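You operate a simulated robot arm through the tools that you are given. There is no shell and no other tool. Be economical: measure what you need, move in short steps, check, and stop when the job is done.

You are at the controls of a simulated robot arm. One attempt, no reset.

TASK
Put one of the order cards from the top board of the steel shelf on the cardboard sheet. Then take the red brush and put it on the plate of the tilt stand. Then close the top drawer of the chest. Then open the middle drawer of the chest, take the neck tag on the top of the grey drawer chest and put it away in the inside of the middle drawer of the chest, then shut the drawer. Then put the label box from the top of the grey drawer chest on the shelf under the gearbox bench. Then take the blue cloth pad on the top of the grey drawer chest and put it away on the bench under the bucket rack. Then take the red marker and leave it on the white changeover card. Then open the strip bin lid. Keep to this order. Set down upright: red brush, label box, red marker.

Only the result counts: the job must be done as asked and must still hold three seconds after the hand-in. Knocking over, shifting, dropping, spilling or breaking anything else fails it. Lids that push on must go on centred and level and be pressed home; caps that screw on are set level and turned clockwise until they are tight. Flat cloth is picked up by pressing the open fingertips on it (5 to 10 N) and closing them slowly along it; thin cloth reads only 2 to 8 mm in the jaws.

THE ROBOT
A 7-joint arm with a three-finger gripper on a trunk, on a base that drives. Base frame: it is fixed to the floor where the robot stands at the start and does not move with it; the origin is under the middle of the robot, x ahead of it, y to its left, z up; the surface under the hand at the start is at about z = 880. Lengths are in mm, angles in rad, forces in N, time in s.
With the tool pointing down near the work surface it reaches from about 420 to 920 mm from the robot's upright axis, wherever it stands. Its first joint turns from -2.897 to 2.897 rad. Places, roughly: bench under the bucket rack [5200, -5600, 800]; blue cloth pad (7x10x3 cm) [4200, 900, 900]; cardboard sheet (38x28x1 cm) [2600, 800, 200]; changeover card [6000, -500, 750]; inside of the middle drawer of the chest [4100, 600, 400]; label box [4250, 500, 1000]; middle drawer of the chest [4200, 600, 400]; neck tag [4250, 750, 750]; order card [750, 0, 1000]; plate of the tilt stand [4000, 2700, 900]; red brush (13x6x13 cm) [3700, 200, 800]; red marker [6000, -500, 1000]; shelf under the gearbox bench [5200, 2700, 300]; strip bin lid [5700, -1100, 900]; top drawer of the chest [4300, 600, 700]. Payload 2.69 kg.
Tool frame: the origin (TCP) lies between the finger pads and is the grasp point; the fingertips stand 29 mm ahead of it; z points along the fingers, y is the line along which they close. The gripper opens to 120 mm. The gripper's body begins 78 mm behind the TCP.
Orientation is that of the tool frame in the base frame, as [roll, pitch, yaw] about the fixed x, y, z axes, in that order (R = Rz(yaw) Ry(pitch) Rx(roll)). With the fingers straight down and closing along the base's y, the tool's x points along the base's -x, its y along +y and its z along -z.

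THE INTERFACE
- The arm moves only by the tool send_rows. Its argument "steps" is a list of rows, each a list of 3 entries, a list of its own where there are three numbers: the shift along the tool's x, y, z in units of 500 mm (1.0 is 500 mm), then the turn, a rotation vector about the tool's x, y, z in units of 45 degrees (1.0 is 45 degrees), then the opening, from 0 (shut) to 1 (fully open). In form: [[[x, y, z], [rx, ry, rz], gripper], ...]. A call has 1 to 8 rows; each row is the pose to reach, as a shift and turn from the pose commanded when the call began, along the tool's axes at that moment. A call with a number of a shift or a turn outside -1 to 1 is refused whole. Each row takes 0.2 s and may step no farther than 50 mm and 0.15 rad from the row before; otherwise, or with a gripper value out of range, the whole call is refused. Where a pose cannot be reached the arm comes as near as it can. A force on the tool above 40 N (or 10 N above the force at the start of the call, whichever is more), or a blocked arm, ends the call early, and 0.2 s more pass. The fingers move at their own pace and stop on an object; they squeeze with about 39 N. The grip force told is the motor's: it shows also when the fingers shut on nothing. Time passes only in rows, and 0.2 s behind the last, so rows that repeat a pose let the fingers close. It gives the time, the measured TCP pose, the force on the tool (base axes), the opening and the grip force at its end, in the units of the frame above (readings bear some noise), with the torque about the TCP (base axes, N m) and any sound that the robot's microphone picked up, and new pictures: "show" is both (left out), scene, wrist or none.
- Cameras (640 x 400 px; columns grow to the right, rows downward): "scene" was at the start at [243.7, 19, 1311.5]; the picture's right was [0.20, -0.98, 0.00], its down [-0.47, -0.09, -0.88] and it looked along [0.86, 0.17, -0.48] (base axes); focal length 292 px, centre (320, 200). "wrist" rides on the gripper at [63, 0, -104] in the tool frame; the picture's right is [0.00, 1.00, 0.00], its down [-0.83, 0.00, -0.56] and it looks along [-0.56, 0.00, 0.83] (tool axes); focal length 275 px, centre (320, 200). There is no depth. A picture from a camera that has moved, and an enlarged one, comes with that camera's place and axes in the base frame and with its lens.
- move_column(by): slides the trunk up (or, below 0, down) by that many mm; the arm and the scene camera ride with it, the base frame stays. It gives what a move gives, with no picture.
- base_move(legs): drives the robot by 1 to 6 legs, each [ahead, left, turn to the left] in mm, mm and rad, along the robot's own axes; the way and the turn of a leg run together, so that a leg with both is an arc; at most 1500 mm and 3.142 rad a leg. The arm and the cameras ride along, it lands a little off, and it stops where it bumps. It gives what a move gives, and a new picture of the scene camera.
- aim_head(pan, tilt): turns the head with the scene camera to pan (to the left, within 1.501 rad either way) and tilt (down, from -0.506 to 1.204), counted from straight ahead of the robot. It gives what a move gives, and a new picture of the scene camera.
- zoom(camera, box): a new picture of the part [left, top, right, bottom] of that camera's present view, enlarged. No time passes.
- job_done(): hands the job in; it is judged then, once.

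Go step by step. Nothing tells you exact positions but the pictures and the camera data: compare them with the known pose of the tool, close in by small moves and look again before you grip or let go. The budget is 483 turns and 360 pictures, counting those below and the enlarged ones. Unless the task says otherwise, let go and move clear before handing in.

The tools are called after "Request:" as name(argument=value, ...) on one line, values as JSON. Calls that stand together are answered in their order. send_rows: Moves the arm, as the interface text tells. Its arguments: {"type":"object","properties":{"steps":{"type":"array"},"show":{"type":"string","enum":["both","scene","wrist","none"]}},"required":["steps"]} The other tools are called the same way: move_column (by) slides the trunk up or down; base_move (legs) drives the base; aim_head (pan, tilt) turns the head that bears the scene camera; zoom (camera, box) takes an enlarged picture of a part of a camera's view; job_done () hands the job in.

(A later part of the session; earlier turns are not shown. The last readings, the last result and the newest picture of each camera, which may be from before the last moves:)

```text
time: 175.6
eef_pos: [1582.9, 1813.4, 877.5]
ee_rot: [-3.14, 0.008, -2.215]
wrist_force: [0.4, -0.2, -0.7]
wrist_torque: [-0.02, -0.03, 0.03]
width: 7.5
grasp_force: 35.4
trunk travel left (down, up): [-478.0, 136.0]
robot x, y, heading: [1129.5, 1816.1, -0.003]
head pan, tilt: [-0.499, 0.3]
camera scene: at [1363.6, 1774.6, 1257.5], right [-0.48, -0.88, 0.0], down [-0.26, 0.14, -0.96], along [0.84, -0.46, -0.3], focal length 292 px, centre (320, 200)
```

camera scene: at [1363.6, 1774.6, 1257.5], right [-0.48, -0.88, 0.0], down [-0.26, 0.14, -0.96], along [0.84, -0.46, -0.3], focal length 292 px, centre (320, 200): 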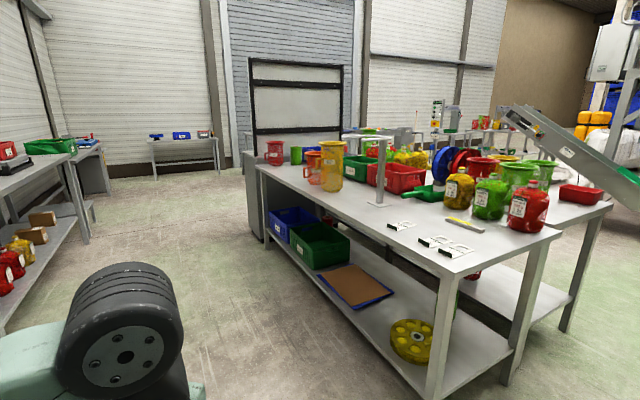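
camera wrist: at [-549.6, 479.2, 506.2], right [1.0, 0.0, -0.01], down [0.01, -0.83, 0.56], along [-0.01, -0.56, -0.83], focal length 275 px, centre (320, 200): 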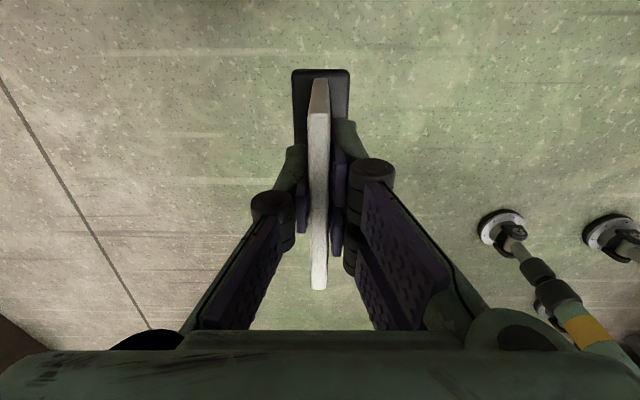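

The cardboard sheet is on the lower shelf of the bench, at about (2600, 850, 200), near the front edge y≈940. I'll drive in front of it and face it.

Request:
base_move(legs=[[1450, 0, 0], [0, 0, -0.8], [0, 0, -0.77]])

Request:
aim_head(pan=-0.25, tilt=0.75)

```text
time: 187.0
eef_pos: [2576.1, 1357.0, 877.3]
ee_rot: [-3.14, 0.007, 2.49]
wrist_force: [-0.8, -0.4, 0.1]
wrist_torque: [0.01, -0.03, -0.03]
width: 7.5
grasp_force: 35.3
trunk travel left (down, up): [-478.0, 136.0]
robot x, y, heading: [2586.1, 1814.1, -1.58]
head pan, tilt: [-0.499, 0.3]
camera scene: at [2537.3, 1577.1, 1257.5], right [-0.87, 0.49, 0.0], down [0.14, 0.26, -0.96], along [-0.47, -0.83, -0.3], focal length 292 px, centre (320, 200)
```

scene: 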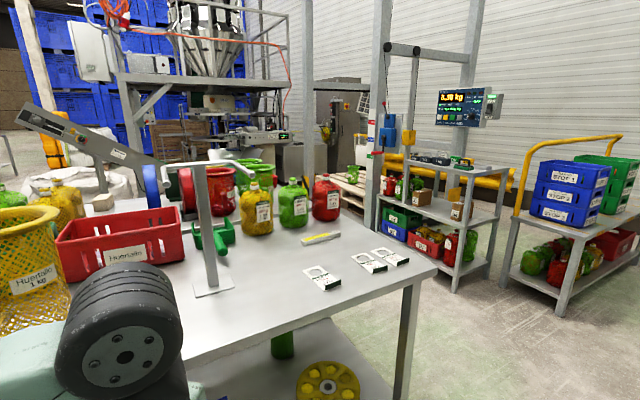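

```text
time: 187.9
eef_pos: [2576.8, 1356.9, 877.7]
ee_rot: [-3.141, 0.008, 2.49]
wrist_force: [0.5, -0.1, -0.9]
wrist_torque: [-0.03, 0.01, -0.02]
width: 7.4
grasp_force: 35.3
trunk travel left (down, up): [-478.0, 136.0]
robot x, y, heading: [2586.5, 1811.7, -1.583]
head pan, tilt: [-0.25, 0.75]
camera scene: at [2561.6, 1578.5, 1217.2], right [-0.97, 0.26, 0.0], down [0.18, 0.66, -0.73], along [-0.19, -0.71, -0.68], focal length 292 px, centre (320, 200)
```

scene: 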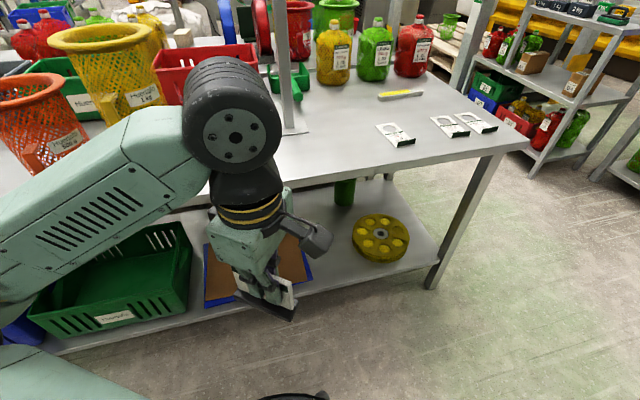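

Lower the trunk and look beneath the bench top.

Request:
move_column(by=-390)

Request:
aim_head(pan=0.0, tilt=0.4)

Request:
send_rows(steps=[[[0, 0, 0], [0, 0, 0], 0]], show="wrist")

```text
time: 191.7
eef_pos: [2577.1, 1357.0, 486.7]
ee_rot: [-3.141, 0.008, 2.49]
wrist_force: [0.3, 0.2, -1.2]
wrist_torque: [0.04, 0.02, 0.03]
width: 7.5
grasp_force: 35.5
trunk travel left (down, up): [-88.0, 526.0]
robot x, y, heading: [2584.7, 1810.4, -1.585]
head pan, tilt: [-0.25, 0.75]
```

```text
time: 192.5
eef_pos: [2576.8, 1356.8, 487.3]
ee_rot: [-3.142, 0.007, 2.49]
wrist_force: [-0.8, 0.1, -1.4]
wrist_torque: [-0.03, 0.0, 0.0]
width: 7.3
grasp_force: 35.7
trunk travel left (down, up): [-88.0, 526.0]
robot x, y, heading: [2584.1, 1812.7, -1.583]
head pan, tilt: [0.0, 0.4]
camera scene: at [2581.9, 1566.0, 858.1], right [-1.0, 0.01, 0.0], down [0.0, 0.39, -0.92], along [-0.01, -0.92, -0.39], focal length 292 px, centre (320, 200)
```

scene: 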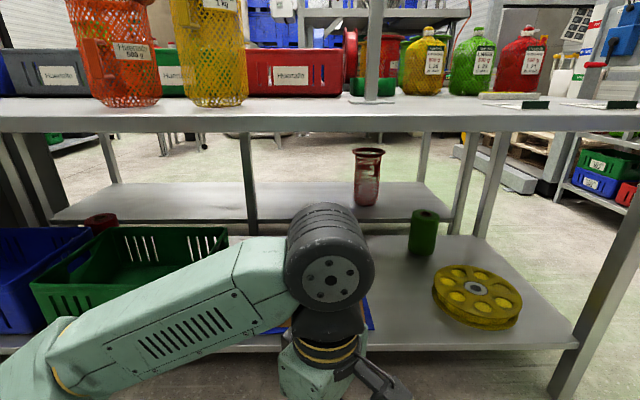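

```text
time: 192.9
eef_pos: [2575.5, 1356.5, 487.9]
ee_rot: [-3.141, 0.007, 2.491]
wrist_force: [0.4, 0.4, -0.6]
wrist_torque: [0.02, 0.02, 0.01]
width: 7.4
grasp_force: 35.8
trunk travel left (down, up): [-88.0, 526.0]
robot x, y, heading: [2585.3, 1815.1, -1.581]
head pan, tilt: [0.0, 0.4]
camera wrist: at [2524.6, 1395.9, 589.6], right [0.6, 0.8, 0.0], down [0.66, -0.5, 0.56], along [0.45, -0.34, -0.83], focal length 275 px, centre (320, 200)
```

wrist: 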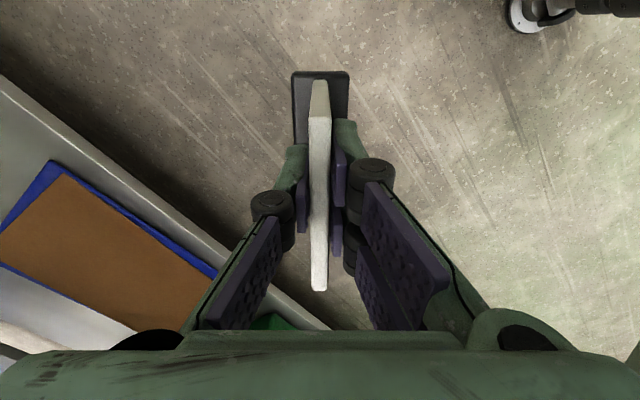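

Sheet spans about x 2450–2830, y 665–945. I'll lower the hand to z≈330, drive in 300, then reach under the bench top.

Request:
send_rows(steps=[[[0, 0, 0.08], [0, 0, 0], 0], [[0, 0, 0.16], [0, 0, 0], 0], [[0, 0, 0.24], [0, 0, 0], 0], [[0, 0, 0.32], [0, 0, 0], 0]], show="none")

Request:
base_move(legs=[[300, 0, 0]])

```text
time: 193.9
eef_pos: [2576.3, 1316.2, 357.6]
ee_rot: [-3.138, 0.054, 2.47]
wrist_force: [0.0, 0.1, -0.6]
wrist_torque: [-0.02, 0.0, -0.02]
width: 7.5
grasp_force: 35.5
out of reach, approached as far as the arm can: row 2, 3, 4
trunk travel left (down, up): [-88.0, 526.0]
robot x, y, heading: [2587.0, 1811.2, -1.576]
head pan, tilt: [0.0, 0.4]
```

```text
time: 196.0
eef_pos: [2571.5, 1017.8, 357.9]
ee_rot: [3.141, 0.05, 2.478]
wrist_force: [-0.3, 0.0, -1.1]
wrist_torque: [0.01, 0.01, 0.0]
width: 7.6
grasp_force: 35.2
trunk travel left (down, up): [-88.0, 526.0]
robot x, y, heading: [2582.3, 1511.2, -1.581]
head pan, tilt: [0.0, 0.4]
camera scene: at [2574.3, 1273.6, 874.0], right [-1.0, 0.01, -0.01], down [0.01, 0.38, -0.93], along [-0.01, -0.93, -0.38], focal length 292 px, centre (320, 200)
```

scene: 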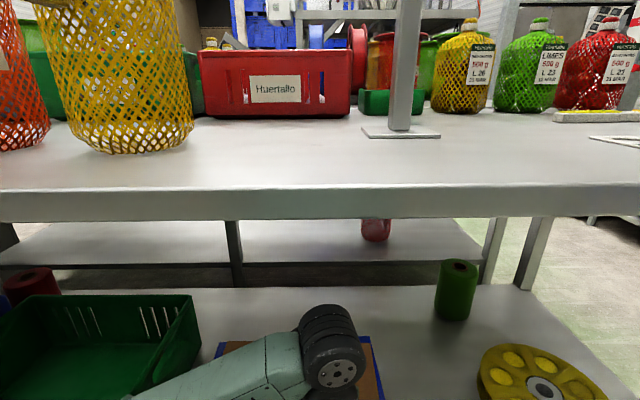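

Request:
send_rows(steps=[[[-0.074, -0.047, 0], [0, 0.03, 0], 0], [[-0.148, -0.094, 0.02], [0, 0.064, 0], 0], [[-0.222, -0.141, 0.04], [0, 0.064, 0], 0], [[-0.295, -0.188, 0.06], [0, 0.064, 0], 0]])

```text
time: 197.0
eef_pos: [2631.6, 849.7, 310.0]
ee_rot: [3.138, -0.019, 2.478]
wrist_force: [0.3, -0.4, 0.1]
wrist_torque: [0.0, 0.03, 0.01]
width: 7.5
grasp_force: 35.5
trunk travel left (down, up): [-88.0, 526.0]
robot x, y, heading: [2578.5, 1518.2, -1.579]
head pan, tilt: [0.0, 0.4]
camera scene: at [2578.6, 1266.6, 855.1], right [-1.0, 0.01, 0.0], down [0.0, 0.39, -0.92], along [-0.01, -0.92, -0.39], focal length 292 px, centre (320, 200)
camera wrist: at [2581.7, 889.2, 413.1], right [0.61, 0.79, 0.0], down [0.66, -0.52, 0.54], along [0.43, -0.33, -0.84], focal length 275 px, centre (320, 200)
```

scene: 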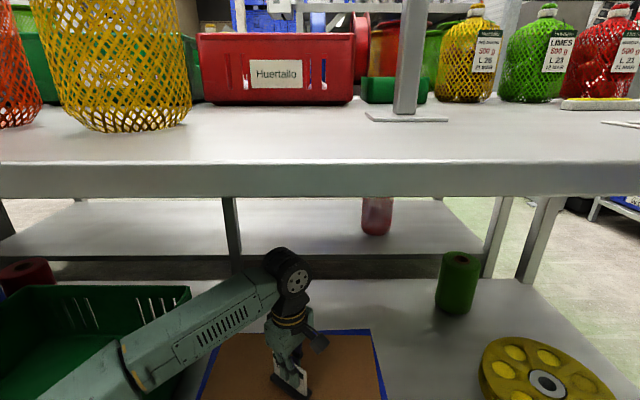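
wrist: 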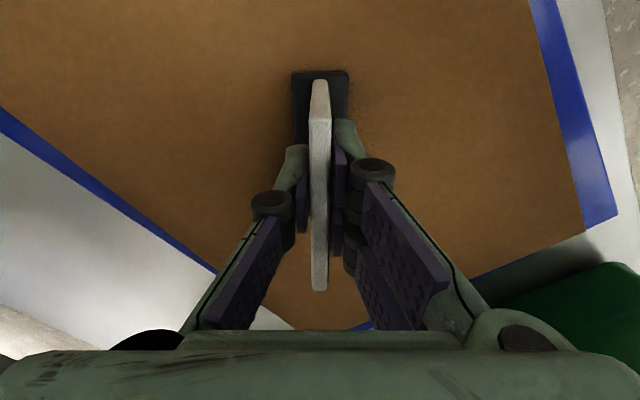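

Over the sheet. Lower slowly until the foot touches.

Request:
send_rows(steps=[[[0, 0, 0.03], [0, -0.02, 0], 0], [[0, 0, 0.05], [0, -0.02, 0], 0], [[0, 0, 0.06], [0, -0.02, 0], 0], [[0, 0, 0.066], [0, -0.02, 0], 0], [[0, 0, 0.072], [0, -0.02, 0], 0], [[0, 0, 0.078], [0, -0.02, 0], 0]], show="none")

```text
time: 198.3
eef_pos: [2631.9, 851.7, 281.7]
ee_rot: [-3.139, 0.005, 2.476]
wrist_force: [0.7, 5.2, 23.5]
wrist_torque: [0.29, 0.13, 0.01]
width: 7.4
grasp_force: 35.3
trunk travel left (down, up): [-88.0, 526.0]
robot x, y, heading: [2583.7, 1513.5, -1.581]
head pan, tilt: [0.0, 0.4]
stopped in row 6: the force on the tool passed its limit at 43 N (the readings are from after the stop); the commanded pose is now the measured one
```

Contact at TCP z≈282. Ease off 2 mm, open, and look.

Request:
send_rows(steps=[[[0, 0, -0.003], [0, 0, 0], 0], [[0, 0, -0.003], [0, 0, 0], 0.1], [[0, 0, -0.003], [0, 0, 0], 0.25], [[0, 0, -0.003], [0, 0, 0], 0.4], [[0, 0, -0.003], [0, 0, 0], 0.4], [[0, 0, -0.003], [0, 0, 0], 0.4]], show="wrist")

```text
time: 199.7
eef_pos: [2632.0, 851.5, 279.7]
ee_rot: [3.14, 0.002, 2.476]
wrist_force: [-0.2, 0.1, 0.4]
wrist_torque: [0.0, -0.02, 0.0]
width: 48.0
grasp_force: 0.2
trunk travel left (down, up): [-88.0, 526.0]
robot x, y, heading: [2581.6, 1515.2, -1.583]
head pan, tilt: [0.0, 0.4]
camera wrist: at [2580.5, 891.3, 382.7], right [0.61, 0.79, 0.0], down [0.66, -0.51, 0.56], along [0.44, -0.34, -0.83], focal length 275 px, centre (320, 200)
```

wrist: 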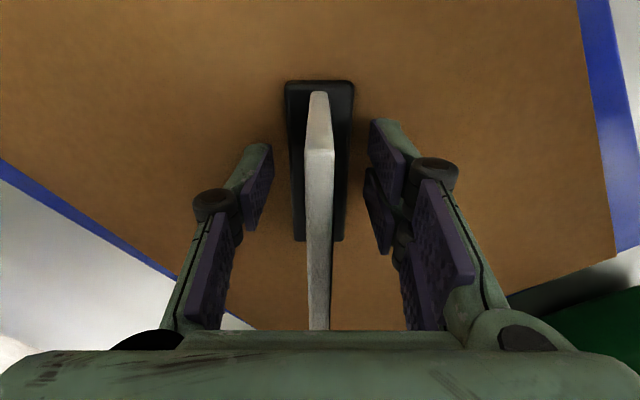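

Card stands on the sheet. Raise and withdraw.

Request:
send_rows(steps=[[[0, 0, -0.06], [0, 0, 0], 0.4], [[0, 0, -0.12], [0, 0, 0], 0.4], [[0, 0, -0.17], [0, 0, 0], 0.4], [[0.05, 0.06, -0.17], [0, 0, 0], 0.4], [[0.1, 0.12, -0.17], [0, 0, 0], 0.4], [[0.15, 0.18, -0.17], [0, 0, 0], 0.4], [[0.19, 0.24, -0.17], [0, 0, 0], 0.4], [[0.22, 0.28, -0.17], [0, 0, 0], 0.4]], show="none")

Request:
base_move(legs=[[-350, 0, 0]])

Request:
zoom(camera="scene", box=[180, 220, 480, 400])

```text
time: 201.5
eef_pos: [2630.9, 1029.2, 365.8]
ee_rot: [3.14, 0.003, 2.479]
wrist_force: [0.2, 0.2, 1.4]
wrist_torque: [-0.01, 0.0, 0.03]
width: 48.0
grasp_force: 0.1
trunk travel left (down, up): [-88.0, 526.0]
robot x, y, heading: [2579.0, 1513.7, -1.576]
head pan, tilt: [0.0, 0.4]
```

```text
time: 203.7
eef_pos: [2634.7, 1378.3, 366.5]
ee_rot: [3.139, 0.001, 2.479]
wrist_force: [0.3, 1.7, 0.0]
wrist_torque: [-0.01, -0.01, 0.0]
width: 47.5
grasp_force: 0.0
trunk travel left (down, up): [-88.0, 526.0]
robot x, y, heading: [2585.6, 1858.2, -1.582]
head pan, tilt: [0.0, 0.4]
camera scene: at [2582.5, 1616.2, 858.2], right [-1.0, 0.01, 0.0], down [0.0, 0.39, -0.92], along [-0.01, -0.92, -0.39], focal length 292 px, centre (320, 200)
```

scene: 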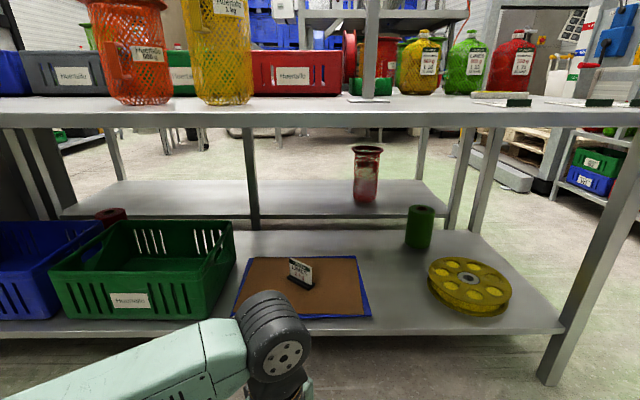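

```text
2.13 times, centred on (330, 310) of scene
camera zoom: at [2582.5, 1616.2, 858.2], right [-1.0, 0.01, 0.0], down [0.0, 0.39, -0.92], along [-0.01, -0.92, -0.39], focal length 623 px, centre (299, -35)
```

zoom: 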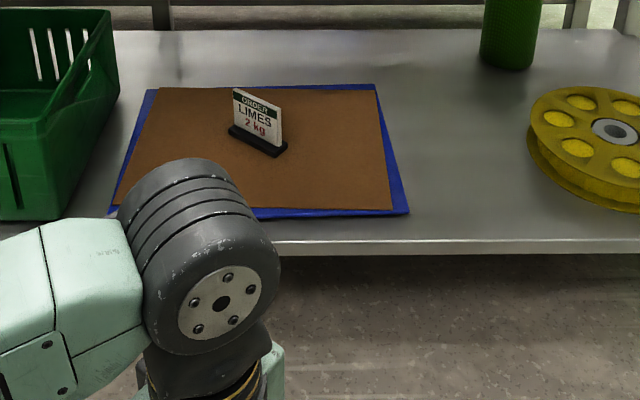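

The order card stands on the cardboard. Next the red brush near (3700, 200, 800): raise the trunk, turn toward +x and look.

Request:
move_column(by=400)

Request:
base_move(legs=[[0, 0, 1.571], [500, 0, 0]])

Request:
aim_head(pan=-0.4, tilt=0.3)

Request:
aim_head(pan=-1.1, tilt=0.3)

```text
time: 207.6
eef_pos: [2634.6, 1378.6, 765.7]
ee_rot: [3.141, 0.002, 2.478]
wrist_force: [-0.4, 0.0, 0.4]
wrist_torque: [0.01, 0.03, 0.0]
width: 47.9
grasp_force: 0.1
trunk travel left (down, up): [-488.0, 126.0]
robot x, y, heading: [2586.6, 1863.5, -1.58]
head pan, tilt: [0.0, 0.4]
```

```text
time: 214.4
eef_pos: [3571.4, 1908.3, 766.5]
ee_rot: [3.139, 0.001, -2.231]
wrist_force: [-0.6, -0.4, -0.6]
wrist_torque: [0.03, 0.02, -0.01]
width: 48.1
grasp_force: 0.1
trunk travel left (down, up): [-488.0, 126.0]
robot x, y, heading: [3087.2, 1859.6, -0.007]
head pan, tilt: [0.0, 0.4]
camera scene: at [3334.0, 1858.4, 1258.2], right [-0.01, -1.0, 0.0], down [-0.39, 0.0, -0.92], along [0.92, -0.01, -0.39], focal length 292 px, centre (320, 200)
```

scene: 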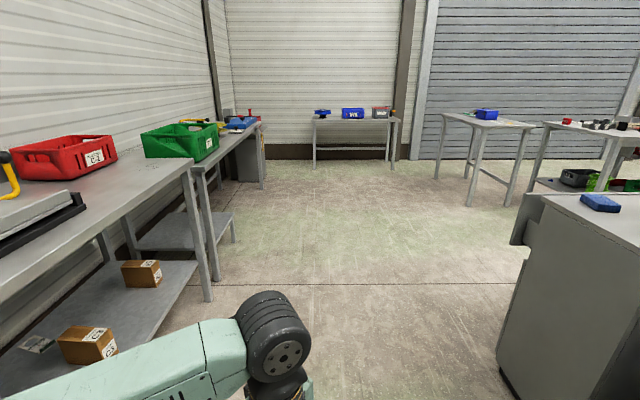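

```text
time: 215.3
eef_pos: [3570.8, 1908.6, 765.7]
ee_rot: [3.14, 0.001, -2.234]
wrist_force: [0.0, 0.7, -0.3]
wrist_torque: [0.01, 0.0, -0.02]
width: 48.0
grasp_force: 0.1
trunk travel left (down, up): [-488.0, 126.0]
robot x, y, heading: [3087.5, 1859.6, -0.006]
head pan, tilt: [-0.4, 0.3]
camera scene: at [3327.0, 1822.1, 1267.5], right [-0.4, -0.92, 0.0], down [-0.27, 0.12, -0.96], along [0.88, -0.38, -0.3], focal length 292 px, centre (320, 200)
```

scene: 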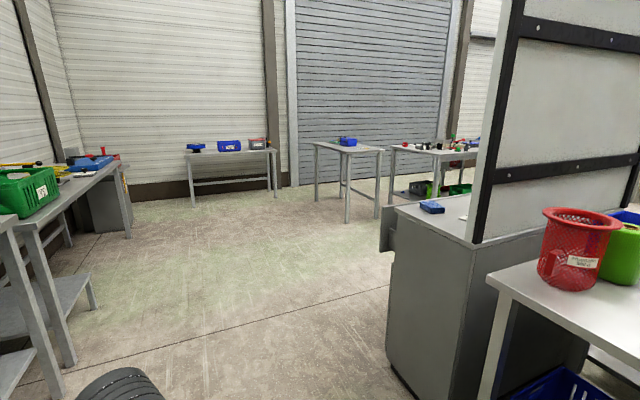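

```text
time: 216.4
eef_pos: [3571.5, 1908.2, 766.3]
ee_rot: [3.139, 0.003, -2.231]
wrist_force: [0.4, -0.7, -0.3]
wrist_torque: [-0.01, 0.0, -0.01]
width: 48.0
grasp_force: 0.0
trunk travel left (down, up): [-488.0, 126.0]
robot x, y, heading: [3088.0, 1855.2, -0.01]
head pan, tilt: [-1.1, 0.3]
camera scene: at [3283.0, 1775.6, 1267.5], right [-0.89, -0.45, 0.0], down [-0.13, 0.26, -0.96], along [0.43, -0.85, -0.3], focal length 292 px, centre (320, 200)
```

scene: 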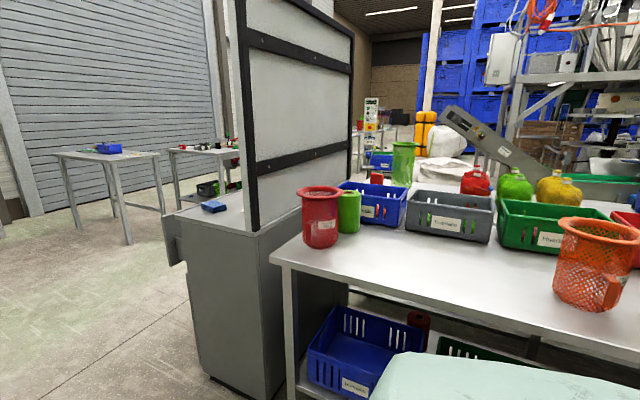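

The grey chest is at x≈4000–4300 with its drawers facing +x. I'll drive round to its front side.

Request:
base_move(legs=[[1400, 0, 0], [600, 0, 0]])

Request:
aim_head(pan=-1.5, tilt=0.3)

Request:
aim_head(pan=1.4, tilt=0.4)

```text
time: 226.4
eef_pos: [5582.3, 1891.4, 766.2]
ee_rot: [3.14, 0.003, -2.234]
wrist_force: [-0.4, -0.2, 0.3]
wrist_torque: [0.01, -0.01, -0.03]
width: 47.8
grasp_force: 0.1
trunk travel left (down, up): [-488.0, 126.0]
robot x, y, heading: [5096.5, 1847.0, -0.004]
head pan, tilt: [-1.1, 0.3]
camera scene: at [5294.2, 1758.7, 1267.5], right [-0.9, -0.45, 0.0], down [-0.13, 0.26, -0.96], along [0.43, -0.86, -0.3], focal length 292 px, centre (320, 200)
```

scene: 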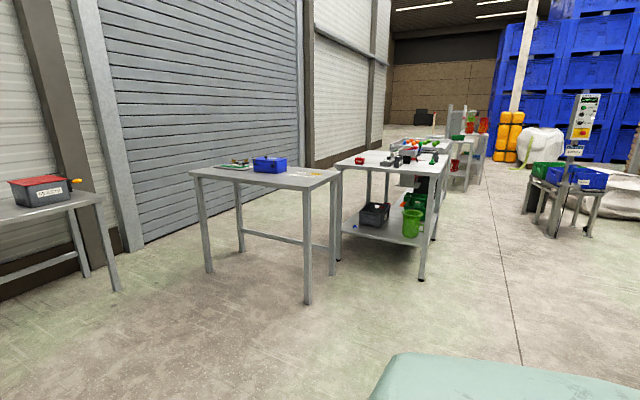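

```text
time: 227.3
eef_pos: [5583.4, 1890.5, 765.9]
ee_rot: [3.139, 0.005, -2.233]
wrist_force: [-0.3, -0.3, -0.7]
wrist_torque: [-0.03, 0.02, 0.02]
width: 48.0
grasp_force: 0.1
trunk travel left (down, up): [-488.0, 126.0]
robot x, y, heading: [5099.9, 1839.6, -0.012]
head pan, tilt: [-1.499, 0.3]
camera scene: at [5258.4, 1749.1, 1267.5], right [-1.0, -0.06, 0.0], down [-0.02, 0.3, -0.96], along [0.06, -0.95, -0.3], focal length 292 px, centre (320, 200)
```

scene: 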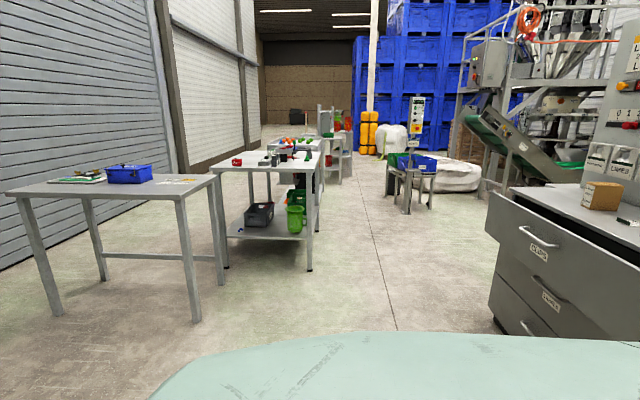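

```text
time: 229.8
eef_pos: [5583.0, 1889.8, 765.7]
ee_rot: [3.14, 0.005, -2.233]
wrist_force: [0.0, 0.5, 0.0]
wrist_torque: [0.03, -0.04, 0.0]
width: 48.1
grasp_force: 0.0
trunk travel left (down, up): [-488.0, 126.0]
robot x, y, heading: [5097.3, 1841.0, -0.012]
head pan, tilt: [1.4, 0.4]
camera scene: at [5269.2, 1933.4, 1258.2], right [0.98, -0.18, 0.0], down [-0.07, -0.38, -0.92], along [0.17, 0.91, -0.39], focal length 292 px, centre (320, 200)
```

scene: 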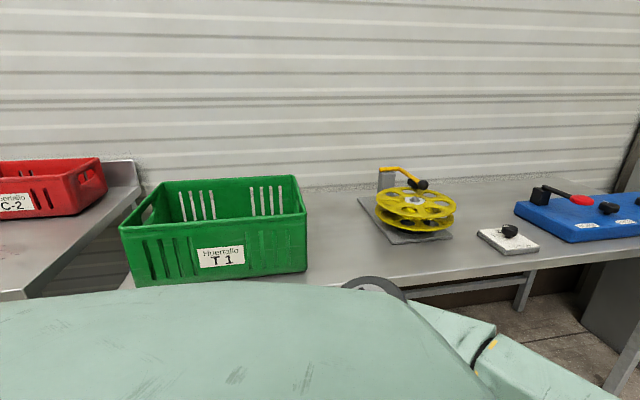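

The chest's drawers face +x; the top drawer is ajar and the box sits on top. I'll strafe to y≈700 and turn to face −x.

Request:
base_move(legs=[[150, -1000, 0], [0, -150, 0], [0, 0, -1.571], [0, 0, -1.571]])

Request:
aim_head(pan=0, tilt=0.35)

```text
time: 247.2
eef_pos: [4746.6, 641.3, 766.7]
ee_rot: [3.141, 0.003, 0.893]
wrist_force: [0.7, 0.0, 0.0]
wrist_torque: [0.01, 0.0, 0.01]
width: 48.1
grasp_force: 0.0
trunk travel left (down, up): [-488.0, 126.0]
robot x, y, heading: [5232.0, 683.5, 3.115]
head pan, tilt: [1.4, 0.4]
camera scene: at [5057.4, 597.4, 1258.2], right [-0.98, 0.19, 0.0], down [0.08, 0.38, -0.92], along [-0.18, -0.9, -0.39], focal length 292 px, centre (320, 200)
```

scene: 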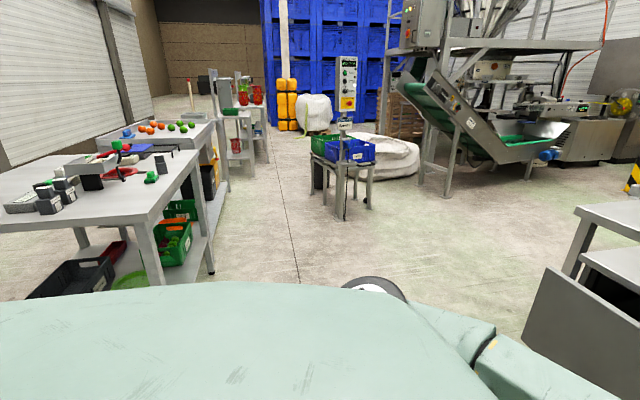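

```text
time: 248.8
eef_pos: [4745.9, 641.5, 765.5]
ee_rot: [3.139, 0.003, 0.894]
wrist_force: [-0.8, -0.3, -0.3]
wrist_torque: [-0.01, -0.03, -0.01]
width: 48.2
grasp_force: 0.1
trunk travel left (down, up): [-488.0, 126.0]
robot x, y, heading: [5234.3, 687.8, 3.116]
head pan, tilt: [0.0, 0.351]
camera scene: at [4982.1, 690.4, 1262.8], right [0.02, 1.0, 0.0], down [0.34, -0.01, -0.94], along [-0.94, 0.02, -0.34], focal length 292 px, centre (320, 200)
```

scene: 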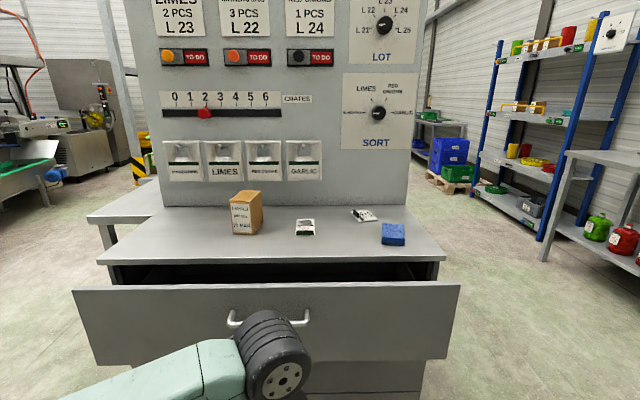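

Request:
zoom(camera="scene", box=[210, 170, 430, 300])

Request:
aim_head(pan=0.6, tilt=0.35)

```text
2.91 times, centred on (320, 235) of scene
camera zoom: at [4982.1, 690.4, 1262.8], right [0.02, 1.0, 0.0], down [0.34, -0.01, -0.94], along [-0.94, 0.02, -0.34], focal length 849 px, centre (320, 98)
```

zoom: 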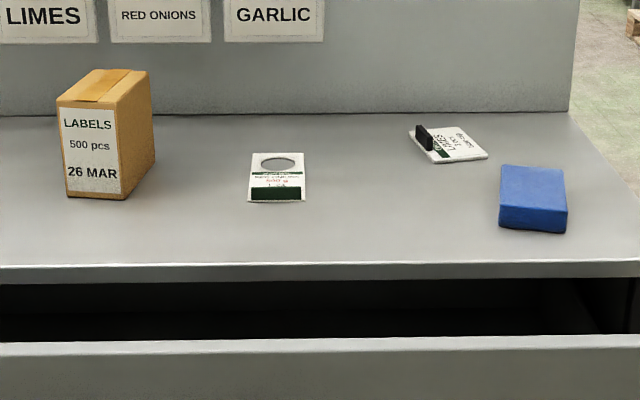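

```text
time: 249.8
eef_pos: [4746.1, 641.6, 768.2]
ee_rot: [3.14, 0.002, 0.896]
wrist_force: [-0.7, 0.3, 0.0]
wrist_torque: [0.01, 0.02, 0.01]
width: 48.2
grasp_force: 0.0
trunk travel left (down, up): [-488.0, 126.0]
robot x, y, heading: [5228.3, 685.1, 3.121]
head pan, tilt: [0.6, 0.351]
camera scene: at [4997.2, 637.6, 1262.8], right [-0.55, 0.84, 0.0], down [0.29, 0.19, -0.94], along [-0.79, -0.51, -0.34], focal length 292 px, centre (320, 200)
```

scene: 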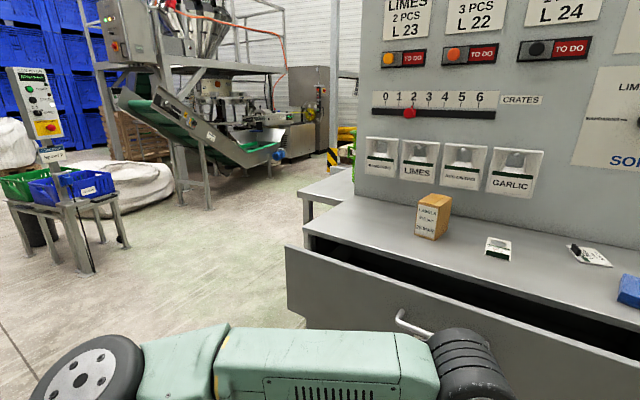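

The neck tag is the holed white tag near (4150, 660); a fallen order card and the blue pad are to its right. For the brush I go to the chest's left (−y) side and look.

Request:
base_move(legs=[[0, 900, 0], [350, 0, 0]])

Request:
aim_head(pan=-0.25, tilt=0.35)

```text
time: 256.4
eef_pos: [4726.4, -210.0, 765.2]
ee_rot: [3.141, 0.004, 0.906]
wrist_force: [-0.6, 0.5, 0.3]
wrist_torque: [0.0, 0.02, 0.01]
width: 48.0
grasp_force: 0.1
trunk travel left (down, up): [-488.0, 126.0]
robot x, y, heading: [5211.0, -163.8, 3.126]
head pan, tilt: [0.6, 0.351]
stopped in leg 1: the robot was blocked; the commanded pose is now the measured one
camera scene: at [4976.5, -212.2, 1262.8], right [-0.55, 0.83, 0.0], down [0.29, 0.19, -0.94], along [-0.78, -0.52, -0.34], focal length 292 px, centre (320, 200)
```

scene: 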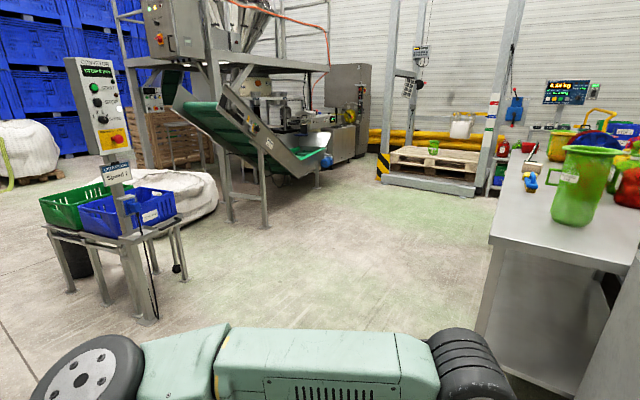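

```text
time: 257.5
eef_pos: [4725.4, -210.4, 766.7]
ee_rot: [3.139, 0.002, 0.904]
wrist_force: [0.7, 1.4, -0.5]
wrist_torque: [-0.02, 0.01, 0.04]
width: 48.0
grasp_force: 0.0
trunk travel left (down, up): [-488.0, 126.0]
robot x, y, heading: [5210.1, -164.8, 3.125]
head pan, tilt: [-0.25, 0.351]
camera scene: at [4964.1, -136.5, 1262.8], right [0.26, 0.97, 0.0], down [0.33, -0.09, -0.94], along [-0.91, 0.24, -0.34], focal length 292 px, centre (320, 200)
```

scene: 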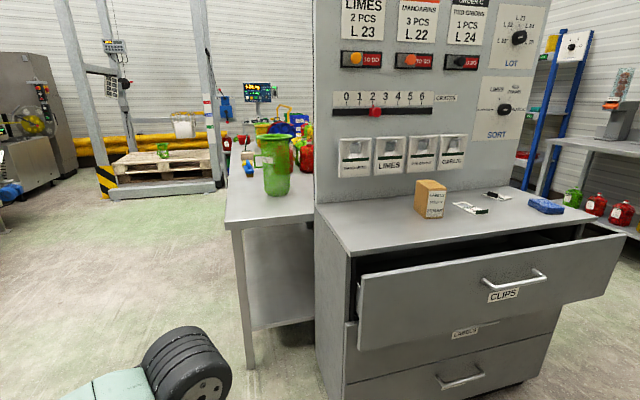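

Request:
zoom(camera="scene", box=[220, 90, 330, 210])

Request:
base_move(legs=[[0, -40, 0], [500, 0, 0]])

Request:
aim_head(pan=-0.2, tilt=0.45)

```text
3.33 times, centred on (275, 150) of scene
camera zoom: at [4964.1, -136.5, 1262.8], right [0.26, 0.97, 0.0], down [0.33, -0.09, -0.94], along [-0.91, 0.24, -0.34], focal length 973 px, centre (470, 367)
```

zoom: 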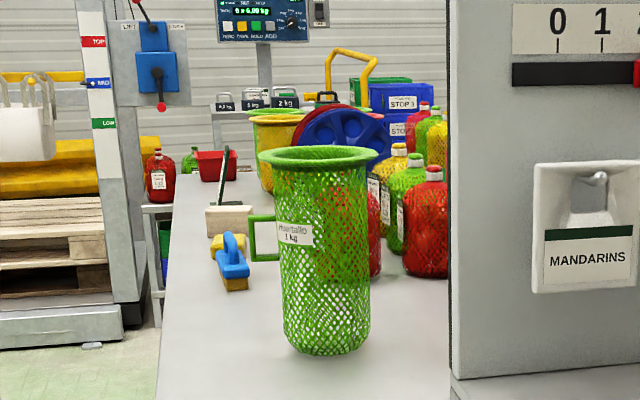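

```text
time: 261.1
eef_pos: [4224.9, -160.0, 765.9]
ee_rot: [3.139, 0.002, 0.899]
wrist_force: [-0.5, -0.3, -0.1]
wrist_torque: [0.0, 0.01, 0.01]
width: 48.0
grasp_force: 0.1
trunk travel left (down, up): [-488.0, 126.0]
robot x, y, heading: [4710.1, -116.8, 3.118]
head pan, tilt: [-0.25, 0.351]
camera scene: at [4462.9, -87.4, 1262.7], right [0.26, 0.96, 0.0], down [0.33, -0.09, -0.94], along [-0.91, 0.25, -0.34], focal length 292 px, centre (320, 200)
```

scene: 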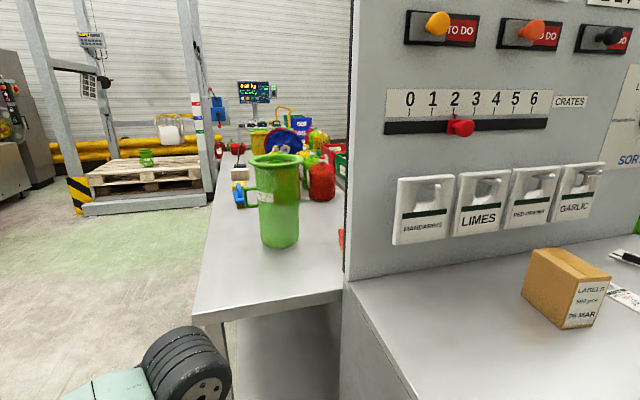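

```text
time: 261.8
eef_pos: [4225.0, -160.4, 766.4]
ee_rot: [3.141, 0.004, 0.898]
wrist_force: [0.7, 0.4, -0.5]
wrist_torque: [-0.03, 0.03, -0.01]
width: 48.0
grasp_force: 0.0
trunk travel left (down, up): [-488.0, 126.0]
robot x, y, heading: [4710.9, -116.1, 3.124]
head pan, tilt: [-0.201, 0.45]
camera scene: at [4463.1, -92.0, 1253.6], right [0.22, 0.98, 0.0], down [0.42, -0.09, -0.9], along [-0.88, 0.2, -0.43], focal length 292 px, centre (320, 200)
```

scene: 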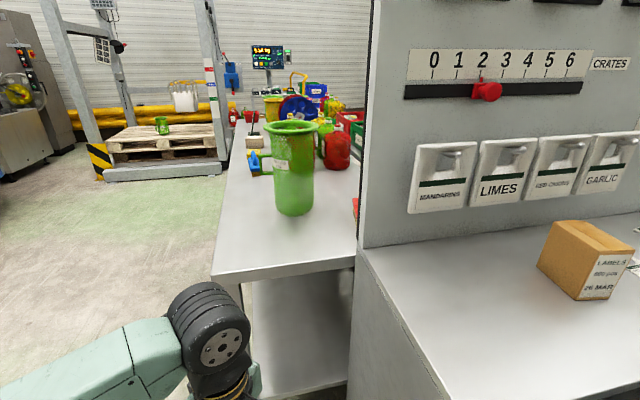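

A red thing peeks out behind the panel's edge — probably the brush. I'll move left for a better view.

Request:
base_move(legs=[[300, 0, 0], [0, 450, 0]])

Request:
aim_head(pan=-0.7, tilt=0.5)

```text
time: 263.6
eef_pos: [3997.8, -165.2, 766.2]
ee_rot: [-3.141, 0.001, 0.893]
wrist_force: [-0.7, -0.5, 0.0]
wrist_torque: [0.0, 0.0, -0.01]
width: 48.3
grasp_force: 0.1
trunk travel left (down, up): [-488.0, 126.0]
robot x, y, heading: [4482.4, -125.2, 3.118]
head pan, tilt: [-0.201, 0.45]
stopped in leg 1: the robot was blocked; the commanded pose is now the measured one
camera scene: at [4237.3, -99.3, 1253.5], right [0.22, 0.97, 0.0], down [0.42, -0.1, -0.9], along [-0.88, 0.2, -0.44], focal length 292 px, centre (320, 200)
```

scene: 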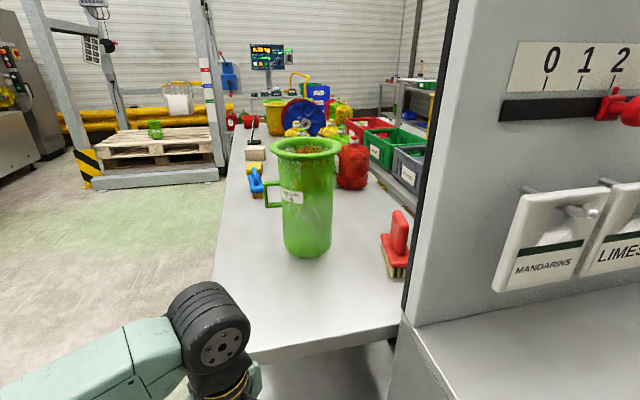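

```text
time: 264.5
eef_pos: [3997.9, -166.0, 765.7]
ee_rot: [3.141, 0.003, 0.894]
wrist_force: [0.3, 1.2, -0.5]
wrist_torque: [0.0, 0.01, -0.01]
width: 48.1
grasp_force: 0.0
trunk travel left (down, up): [-488.0, 126.0]
robot x, y, heading: [4485.1, -124.8, 3.115]
head pan, tilt: [-0.7, 0.499]
camera scene: at [4258.9, -59.3, 1249.1], right [0.66, 0.75, 0.0], down [0.36, -0.32, -0.88], along [-0.66, 0.58, -0.48], focal length 292 px, centre (320, 200)
```

scene: 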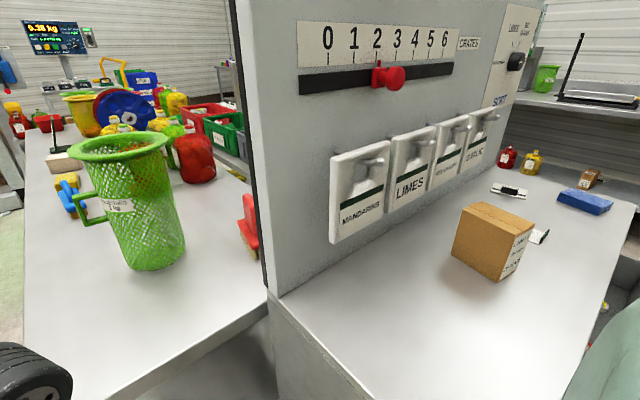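

Brush at about (3750, 185) on the second bench, just behind the chest's board. I'll approach from the bench end: strafe left, then forward.

Request:
base_move(legs=[[-30, 0, 0.02], [0, 230, 0], [170, 0, 0]])

Request:
aim_head(pan=-0.6, tilt=0.5)

```text
time: 268.4
eef_pos: [3857.3, -406.0, 765.2]
ee_rot: [-3.141, 0.001, 0.915]
wrist_force: [0.5, -0.4, -0.1]
wrist_torque: [0.03, -0.02, -0.01]
width: 47.7
grasp_force: 0.0
trunk travel left (down, up): [-488.0, 126.0]
robot x, y, heading: [4342.4, -356.0, 3.135]
head pan, tilt: [-0.7, 0.499]
camera scene: at [4115.6, -294.8, 1249.0], right [0.65, 0.76, 0.0], down [0.37, -0.31, -0.88], along [-0.67, 0.57, -0.48], focal length 292 px, centre (320, 200)
```

scene: 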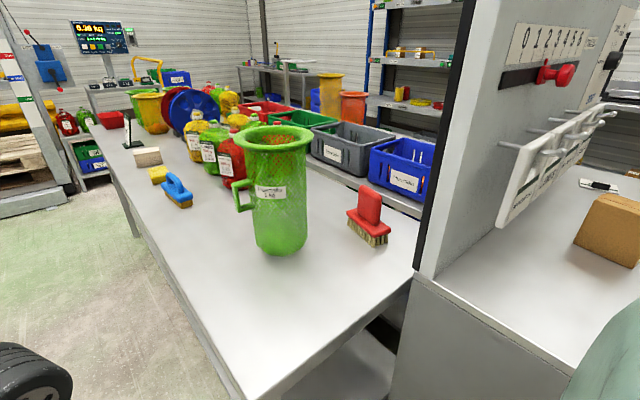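

```text
time: 269.1
eef_pos: [3857.2, -407.0, 766.5]
ee_rot: [-3.142, 0.002, 0.915]
wrist_force: [-0.1, -0.1, -0.7]
wrist_torque: [-0.03, 0.0, -0.01]
width: 47.8
grasp_force: 0.0
trunk travel left (down, up): [-488.0, 126.0]
robot x, y, heading: [4339.7, -353.2, 3.143]
head pan, tilt: [-0.6, 0.499]
camera scene: at [4110.3, -302.0, 1249.1], right [0.57, 0.82, 0.0], down [0.39, -0.27, -0.88], along [-0.72, 0.5, -0.48], focal length 292 px, centre (320, 200)
```

scene: 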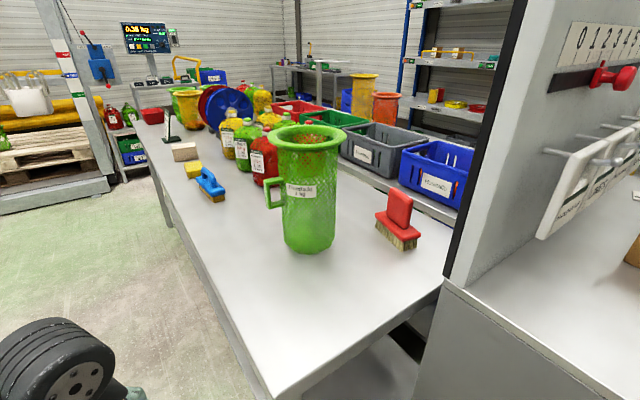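

Request:
zoom(camera="scene", box=[350, 170, 450, 270])

Request:
move_column(by=126)

```text
4.00 times, centred on (400, 220) of scene
camera zoom: at [4110.3, -302.0, 1249.1], right [0.57, 0.82, 0.0], down [0.39, -0.27, -0.88], along [-0.72, 0.5, -0.48], focal length 1167 px, centre (0, 120)
```

zoom: 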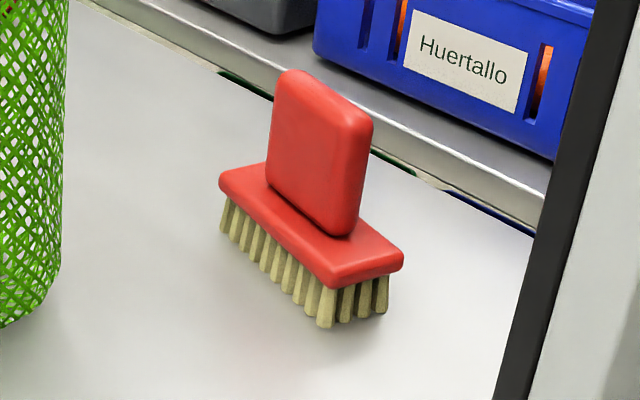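

```text
time: 270.6
eef_pos: [3856.9, -406.6, 891.1]
ee_rot: [3.141, 0.003, 0.914]
wrist_force: [-0.3, -0.3, -0.1]
wrist_torque: [0.02, -0.03, -0.01]
width: 47.9
grasp_force: 0.0
trunk travel left (down, up): [-613.0, 0.0]
robot x, y, heading: [4344.5, -353.7, 3.139]
head pan, tilt: [-0.6, 0.499]
```

Brush: handle up, long axis roughly along x (azimuth −11°), centre (3731, 186), handle top ≈ 952. I'll raise the hand, rotate it to close across the handle, and go over.

Request:
send_rows(steps=[[[0, 0, -0.08], [0, 0, 0.17], 0.6], [[0, 0, -0.16], [0, 0, 0.34], 0.8], [[0, 0, -0.24], [0, 0, 0.51], 0.8], [[0, 0, -0.32], [0, 0, 0.68], 0.8], [[0, 0, -0.4], [0, 0, 0.85], 0.8], [[0, 0, -0.48], [0, 0, 1.0], 0.8]], show="none")

```text
time: 272.0
eef_pos: [3858.5, -404.7, 1133.2]
ee_rot: [3.14, 0.001, 0.125]
wrist_force: [-0.4, 0.4, 0.6]
wrist_torque: [0.03, 0.02, 0.0]
width: 96.3
grasp_force: 0.0
trunk travel left (down, up): [-613.0, 0.0]
robot x, y, heading: [4341.3, -354.8, 3.137]
head pan, tilt: [-0.6, 0.499]
```

Request:
send_rows(steps=[[[-0.005, -0.085, 0], [0, 0, 0.06], 0.8], [[-0.01, -0.17, 0], [0, 0, 0.12], 0.8], [[-0.02, -0.255, 0], [0, 0, 0.18], 0.8], [[-0.03, -0.34, 0], [0, 0, 0.24], 0.8], [[-0.04, -0.425, 0], [0, 0, 0.3], 0.8], [[-0.045, -0.51, 0], [0, 0, 0.36], 0.8], [[-0.05, -0.595, 0], [0, 0, 0.4], 0.8]])

```text
time: 273.6
eef_pos: [3794.8, -114.4, 1131.6]
ee_rot: [3.139, 0.001, -0.185]
wrist_force: [-0.4, 0.8, -0.3]
wrist_torque: [-0.03, 0.04, 0.01]
width: 96.3
grasp_force: 0.1
trunk travel left (down, up): [-613.0, 0.0]
robot x, y, heading: [4344.1, -356.0, 3.135]
head pan, tilt: [-0.6, 0.499]
camera scene: at [4110.1, -301.4, 1374.7], right [0.57, 0.82, 0.0], down [0.39, -0.27, -0.88], along [-0.72, 0.5, -0.48], focal length 292 px, centre (320, 200)
camera wrist: at [3855.8, -124.6, 1234.9], right [-0.18, -0.98, 0.0], down [-0.82, 0.15, 0.56], along [-0.55, 0.1, -0.83], focal length 275 px, centre (320, 200)
```

scene: 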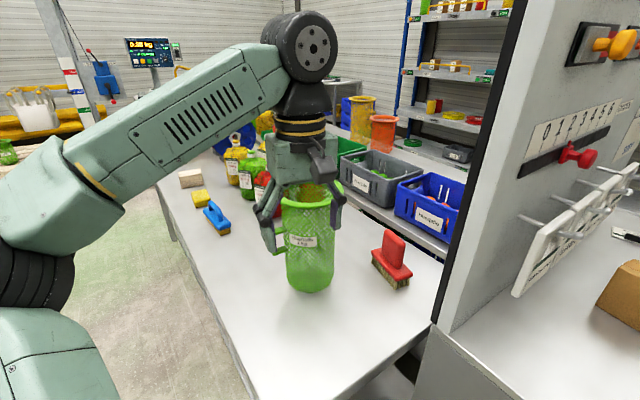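
wrist: 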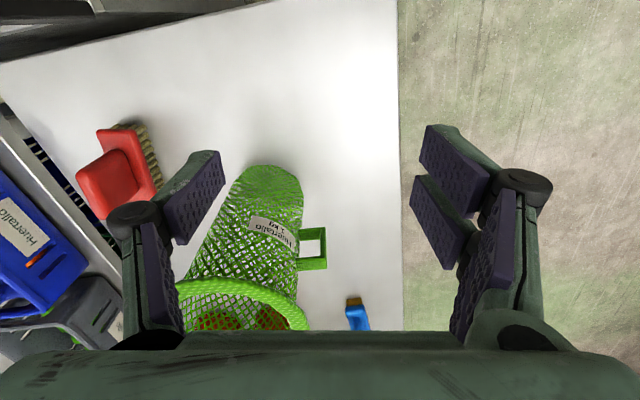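

Request:
send_rows(steps=[[[-0.015, -0.09, 0], [0, 0, 0], 0.8], [[-0.04, -0.18, 0], [0, 0, 0], 0.8], [[-0.08, -0.26, 0], [0, 0, 0], 0.8], [[-0.12, -0.34, 0], [0, 0, 0], 0.8], [[-0.16, -0.42, 0], [0, 0, 0], 0.8], [[-0.2, -0.49, 0], [0, 0, 0], 0.8], [[-0.223, -0.54, 0.04], [0, 0, 0], 0.8]])

```text
time: 275.2
eef_pos: [3733.9, 172.6, 1109.5]
ee_rot: [3.137, 0.002, -0.187]
wrist_force: [-0.6, 0.7, 0.4]
wrist_torque: [-0.03, 0.01, 0.02]
width: 95.9
grasp_force: 0.0
trunk travel left (down, up): [-613.0, 0.0]
robot x, y, heading: [4342.5, -355.6, 3.139]
head pan, tilt: [-0.6, 0.499]
camera scene: at [4110.3, -301.2, 1374.7], right [0.57, 0.82, 0.0], down [0.39, -0.27, -0.88], along [-0.72, 0.5, -0.48], focal length 292 px, centre (320, 200)
camera wrist: at [3795.3, 161.7, 1212.3], right [-0.18, -0.98, 0.0], down [-0.82, 0.15, 0.56], along [-0.55, 0.1, -0.83], focal length 275 px, centre (320, 200)
```

scene: 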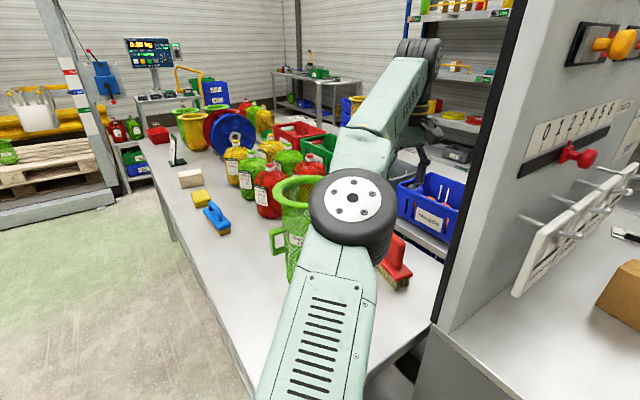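
wrist: 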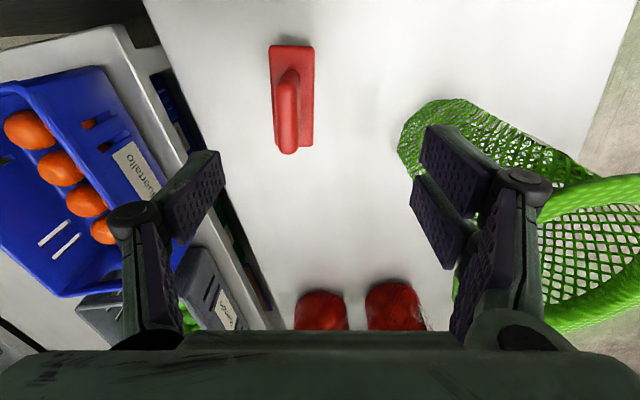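

The elbow hangs close to the green jug, so I'll raise the hand, shift the base 130 to the left, and reach out straighter.

Request:
send_rows(steps=[[[0, 0, -0.06], [0, 0, 0], 0.8], [[0, 0, -0.12], [0, 0, 0], 0.8]], show="none")

Request:
base_move(legs=[[0, 130, 0]])

```text
time: 275.8
eef_pos: [3744.4, 162.3, 1145.6]
ee_rot: [3.137, 0.0, -0.185]
wrist_force: [0.0, 0.2, 0.1]
wrist_torque: [-0.02, 0.0, -0.02]
width: 96.0
grasp_force: 0.1
out of reach, approached as far as the arm can: row 1, 2
trunk travel left (down, up): [-613.0, 0.0]
robot x, y, heading: [4345.6, -352.5, 3.139]
head pan, tilt: [-0.6, 0.499]
```

```text
time: 277.5
eef_pos: [3745.7, 32.2, 1145.3]
ee_rot: [3.138, 0.001, -0.186]
wrist_force: [0.1, 0.4, 0.1]
wrist_torque: [0.05, 0.02, -0.01]
width: 96.1
grasp_force: 0.1
trunk travel left (down, up): [-613.0, 0.0]
robot x, y, heading: [4344.6, -486.9, 3.135]
head pan, tilt: [-0.6, 0.499]
camera scene: at [4109.7, -431.6, 1374.8], right [0.57, 0.82, 0.0], down [0.39, -0.27, -0.88], along [-0.72, 0.5, -0.48], focal length 292 px, centre (320, 200)
```

scene: 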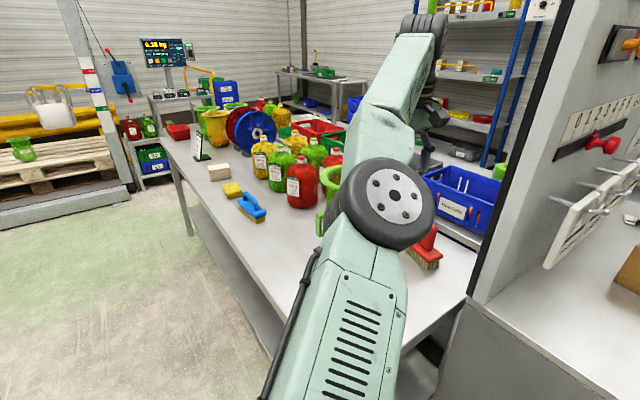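

Request:
send_rows(steps=[[[-0.015, -0.08, 0.0], [0, 0, 0], 0.8], [[-0.03, -0.157, 0.03], [0, 0, 0], 0.8], [[-0.055, -0.23, 0.1], [0, 0, 0], 0.8], [[-0.07, -0.285, 0.18], [0, 0, 0], 0.8]])

```text
refused: row 3 steps farther than a row can; nothing moved
```

Request:
send_rows(steps=[[[-0.015, -0.08, 0.0], [0, 0, 0], 0.8], [[-0.03, -0.157, 0.03], [0, 0, 0], 0.8], [[-0.045, -0.21, 0.09], [0, 0, 0], 0.8], [[-0.06, -0.26, 0.16], [0, 0, 0], 0.8], [[-0.07, -0.285, 0.2], [0, 0, 0], 0.8]])

```text
time: 278.7
eef_pos: [3765.7, 107.5, 1023.9]
ee_rot: [3.139, 0.002, -0.186]
wrist_force: [0.1, 0.4, -0.7]
wrist_torque: [-0.01, -0.02, -0.03]
width: 96.0
grasp_force: 0.1
out of reach, approached as far as the arm can: row 1, 2, 3, 4, 5
trunk travel left (down, up): [-613.0, 0.0]
robot x, y, heading: [4338.6, -486.6, 3.133]
head pan, tilt: [-0.6, 0.499]
camera scene: at [4109.1, -430.1, 1374.6], right [0.57, 0.82, 0.0], down [0.39, -0.27, -0.88], along [-0.72, 0.5, -0.48], focal length 292 px, centre (320, 200)
camera wrist: at [3826.6, 97.4, 1126.1], right [-0.18, -0.98, 0.0], down [-0.82, 0.15, 0.56], along [-0.55, 0.1, -0.83], focal length 275 px, centre (320, 200)
```

scene: 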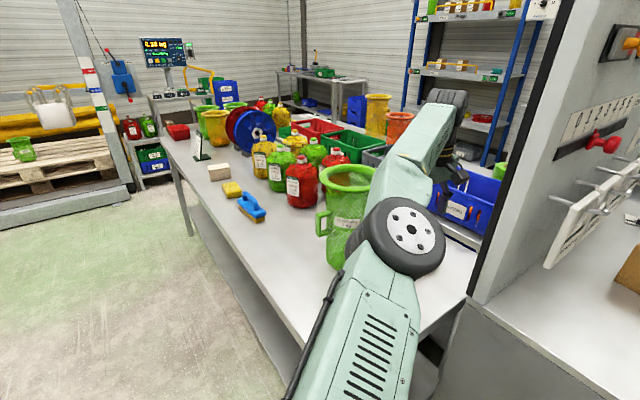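
wrist: 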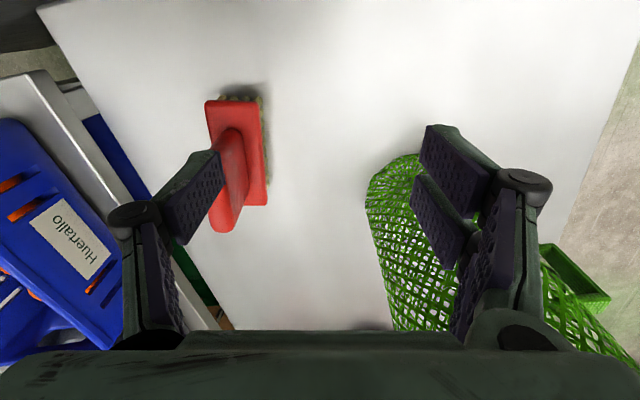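

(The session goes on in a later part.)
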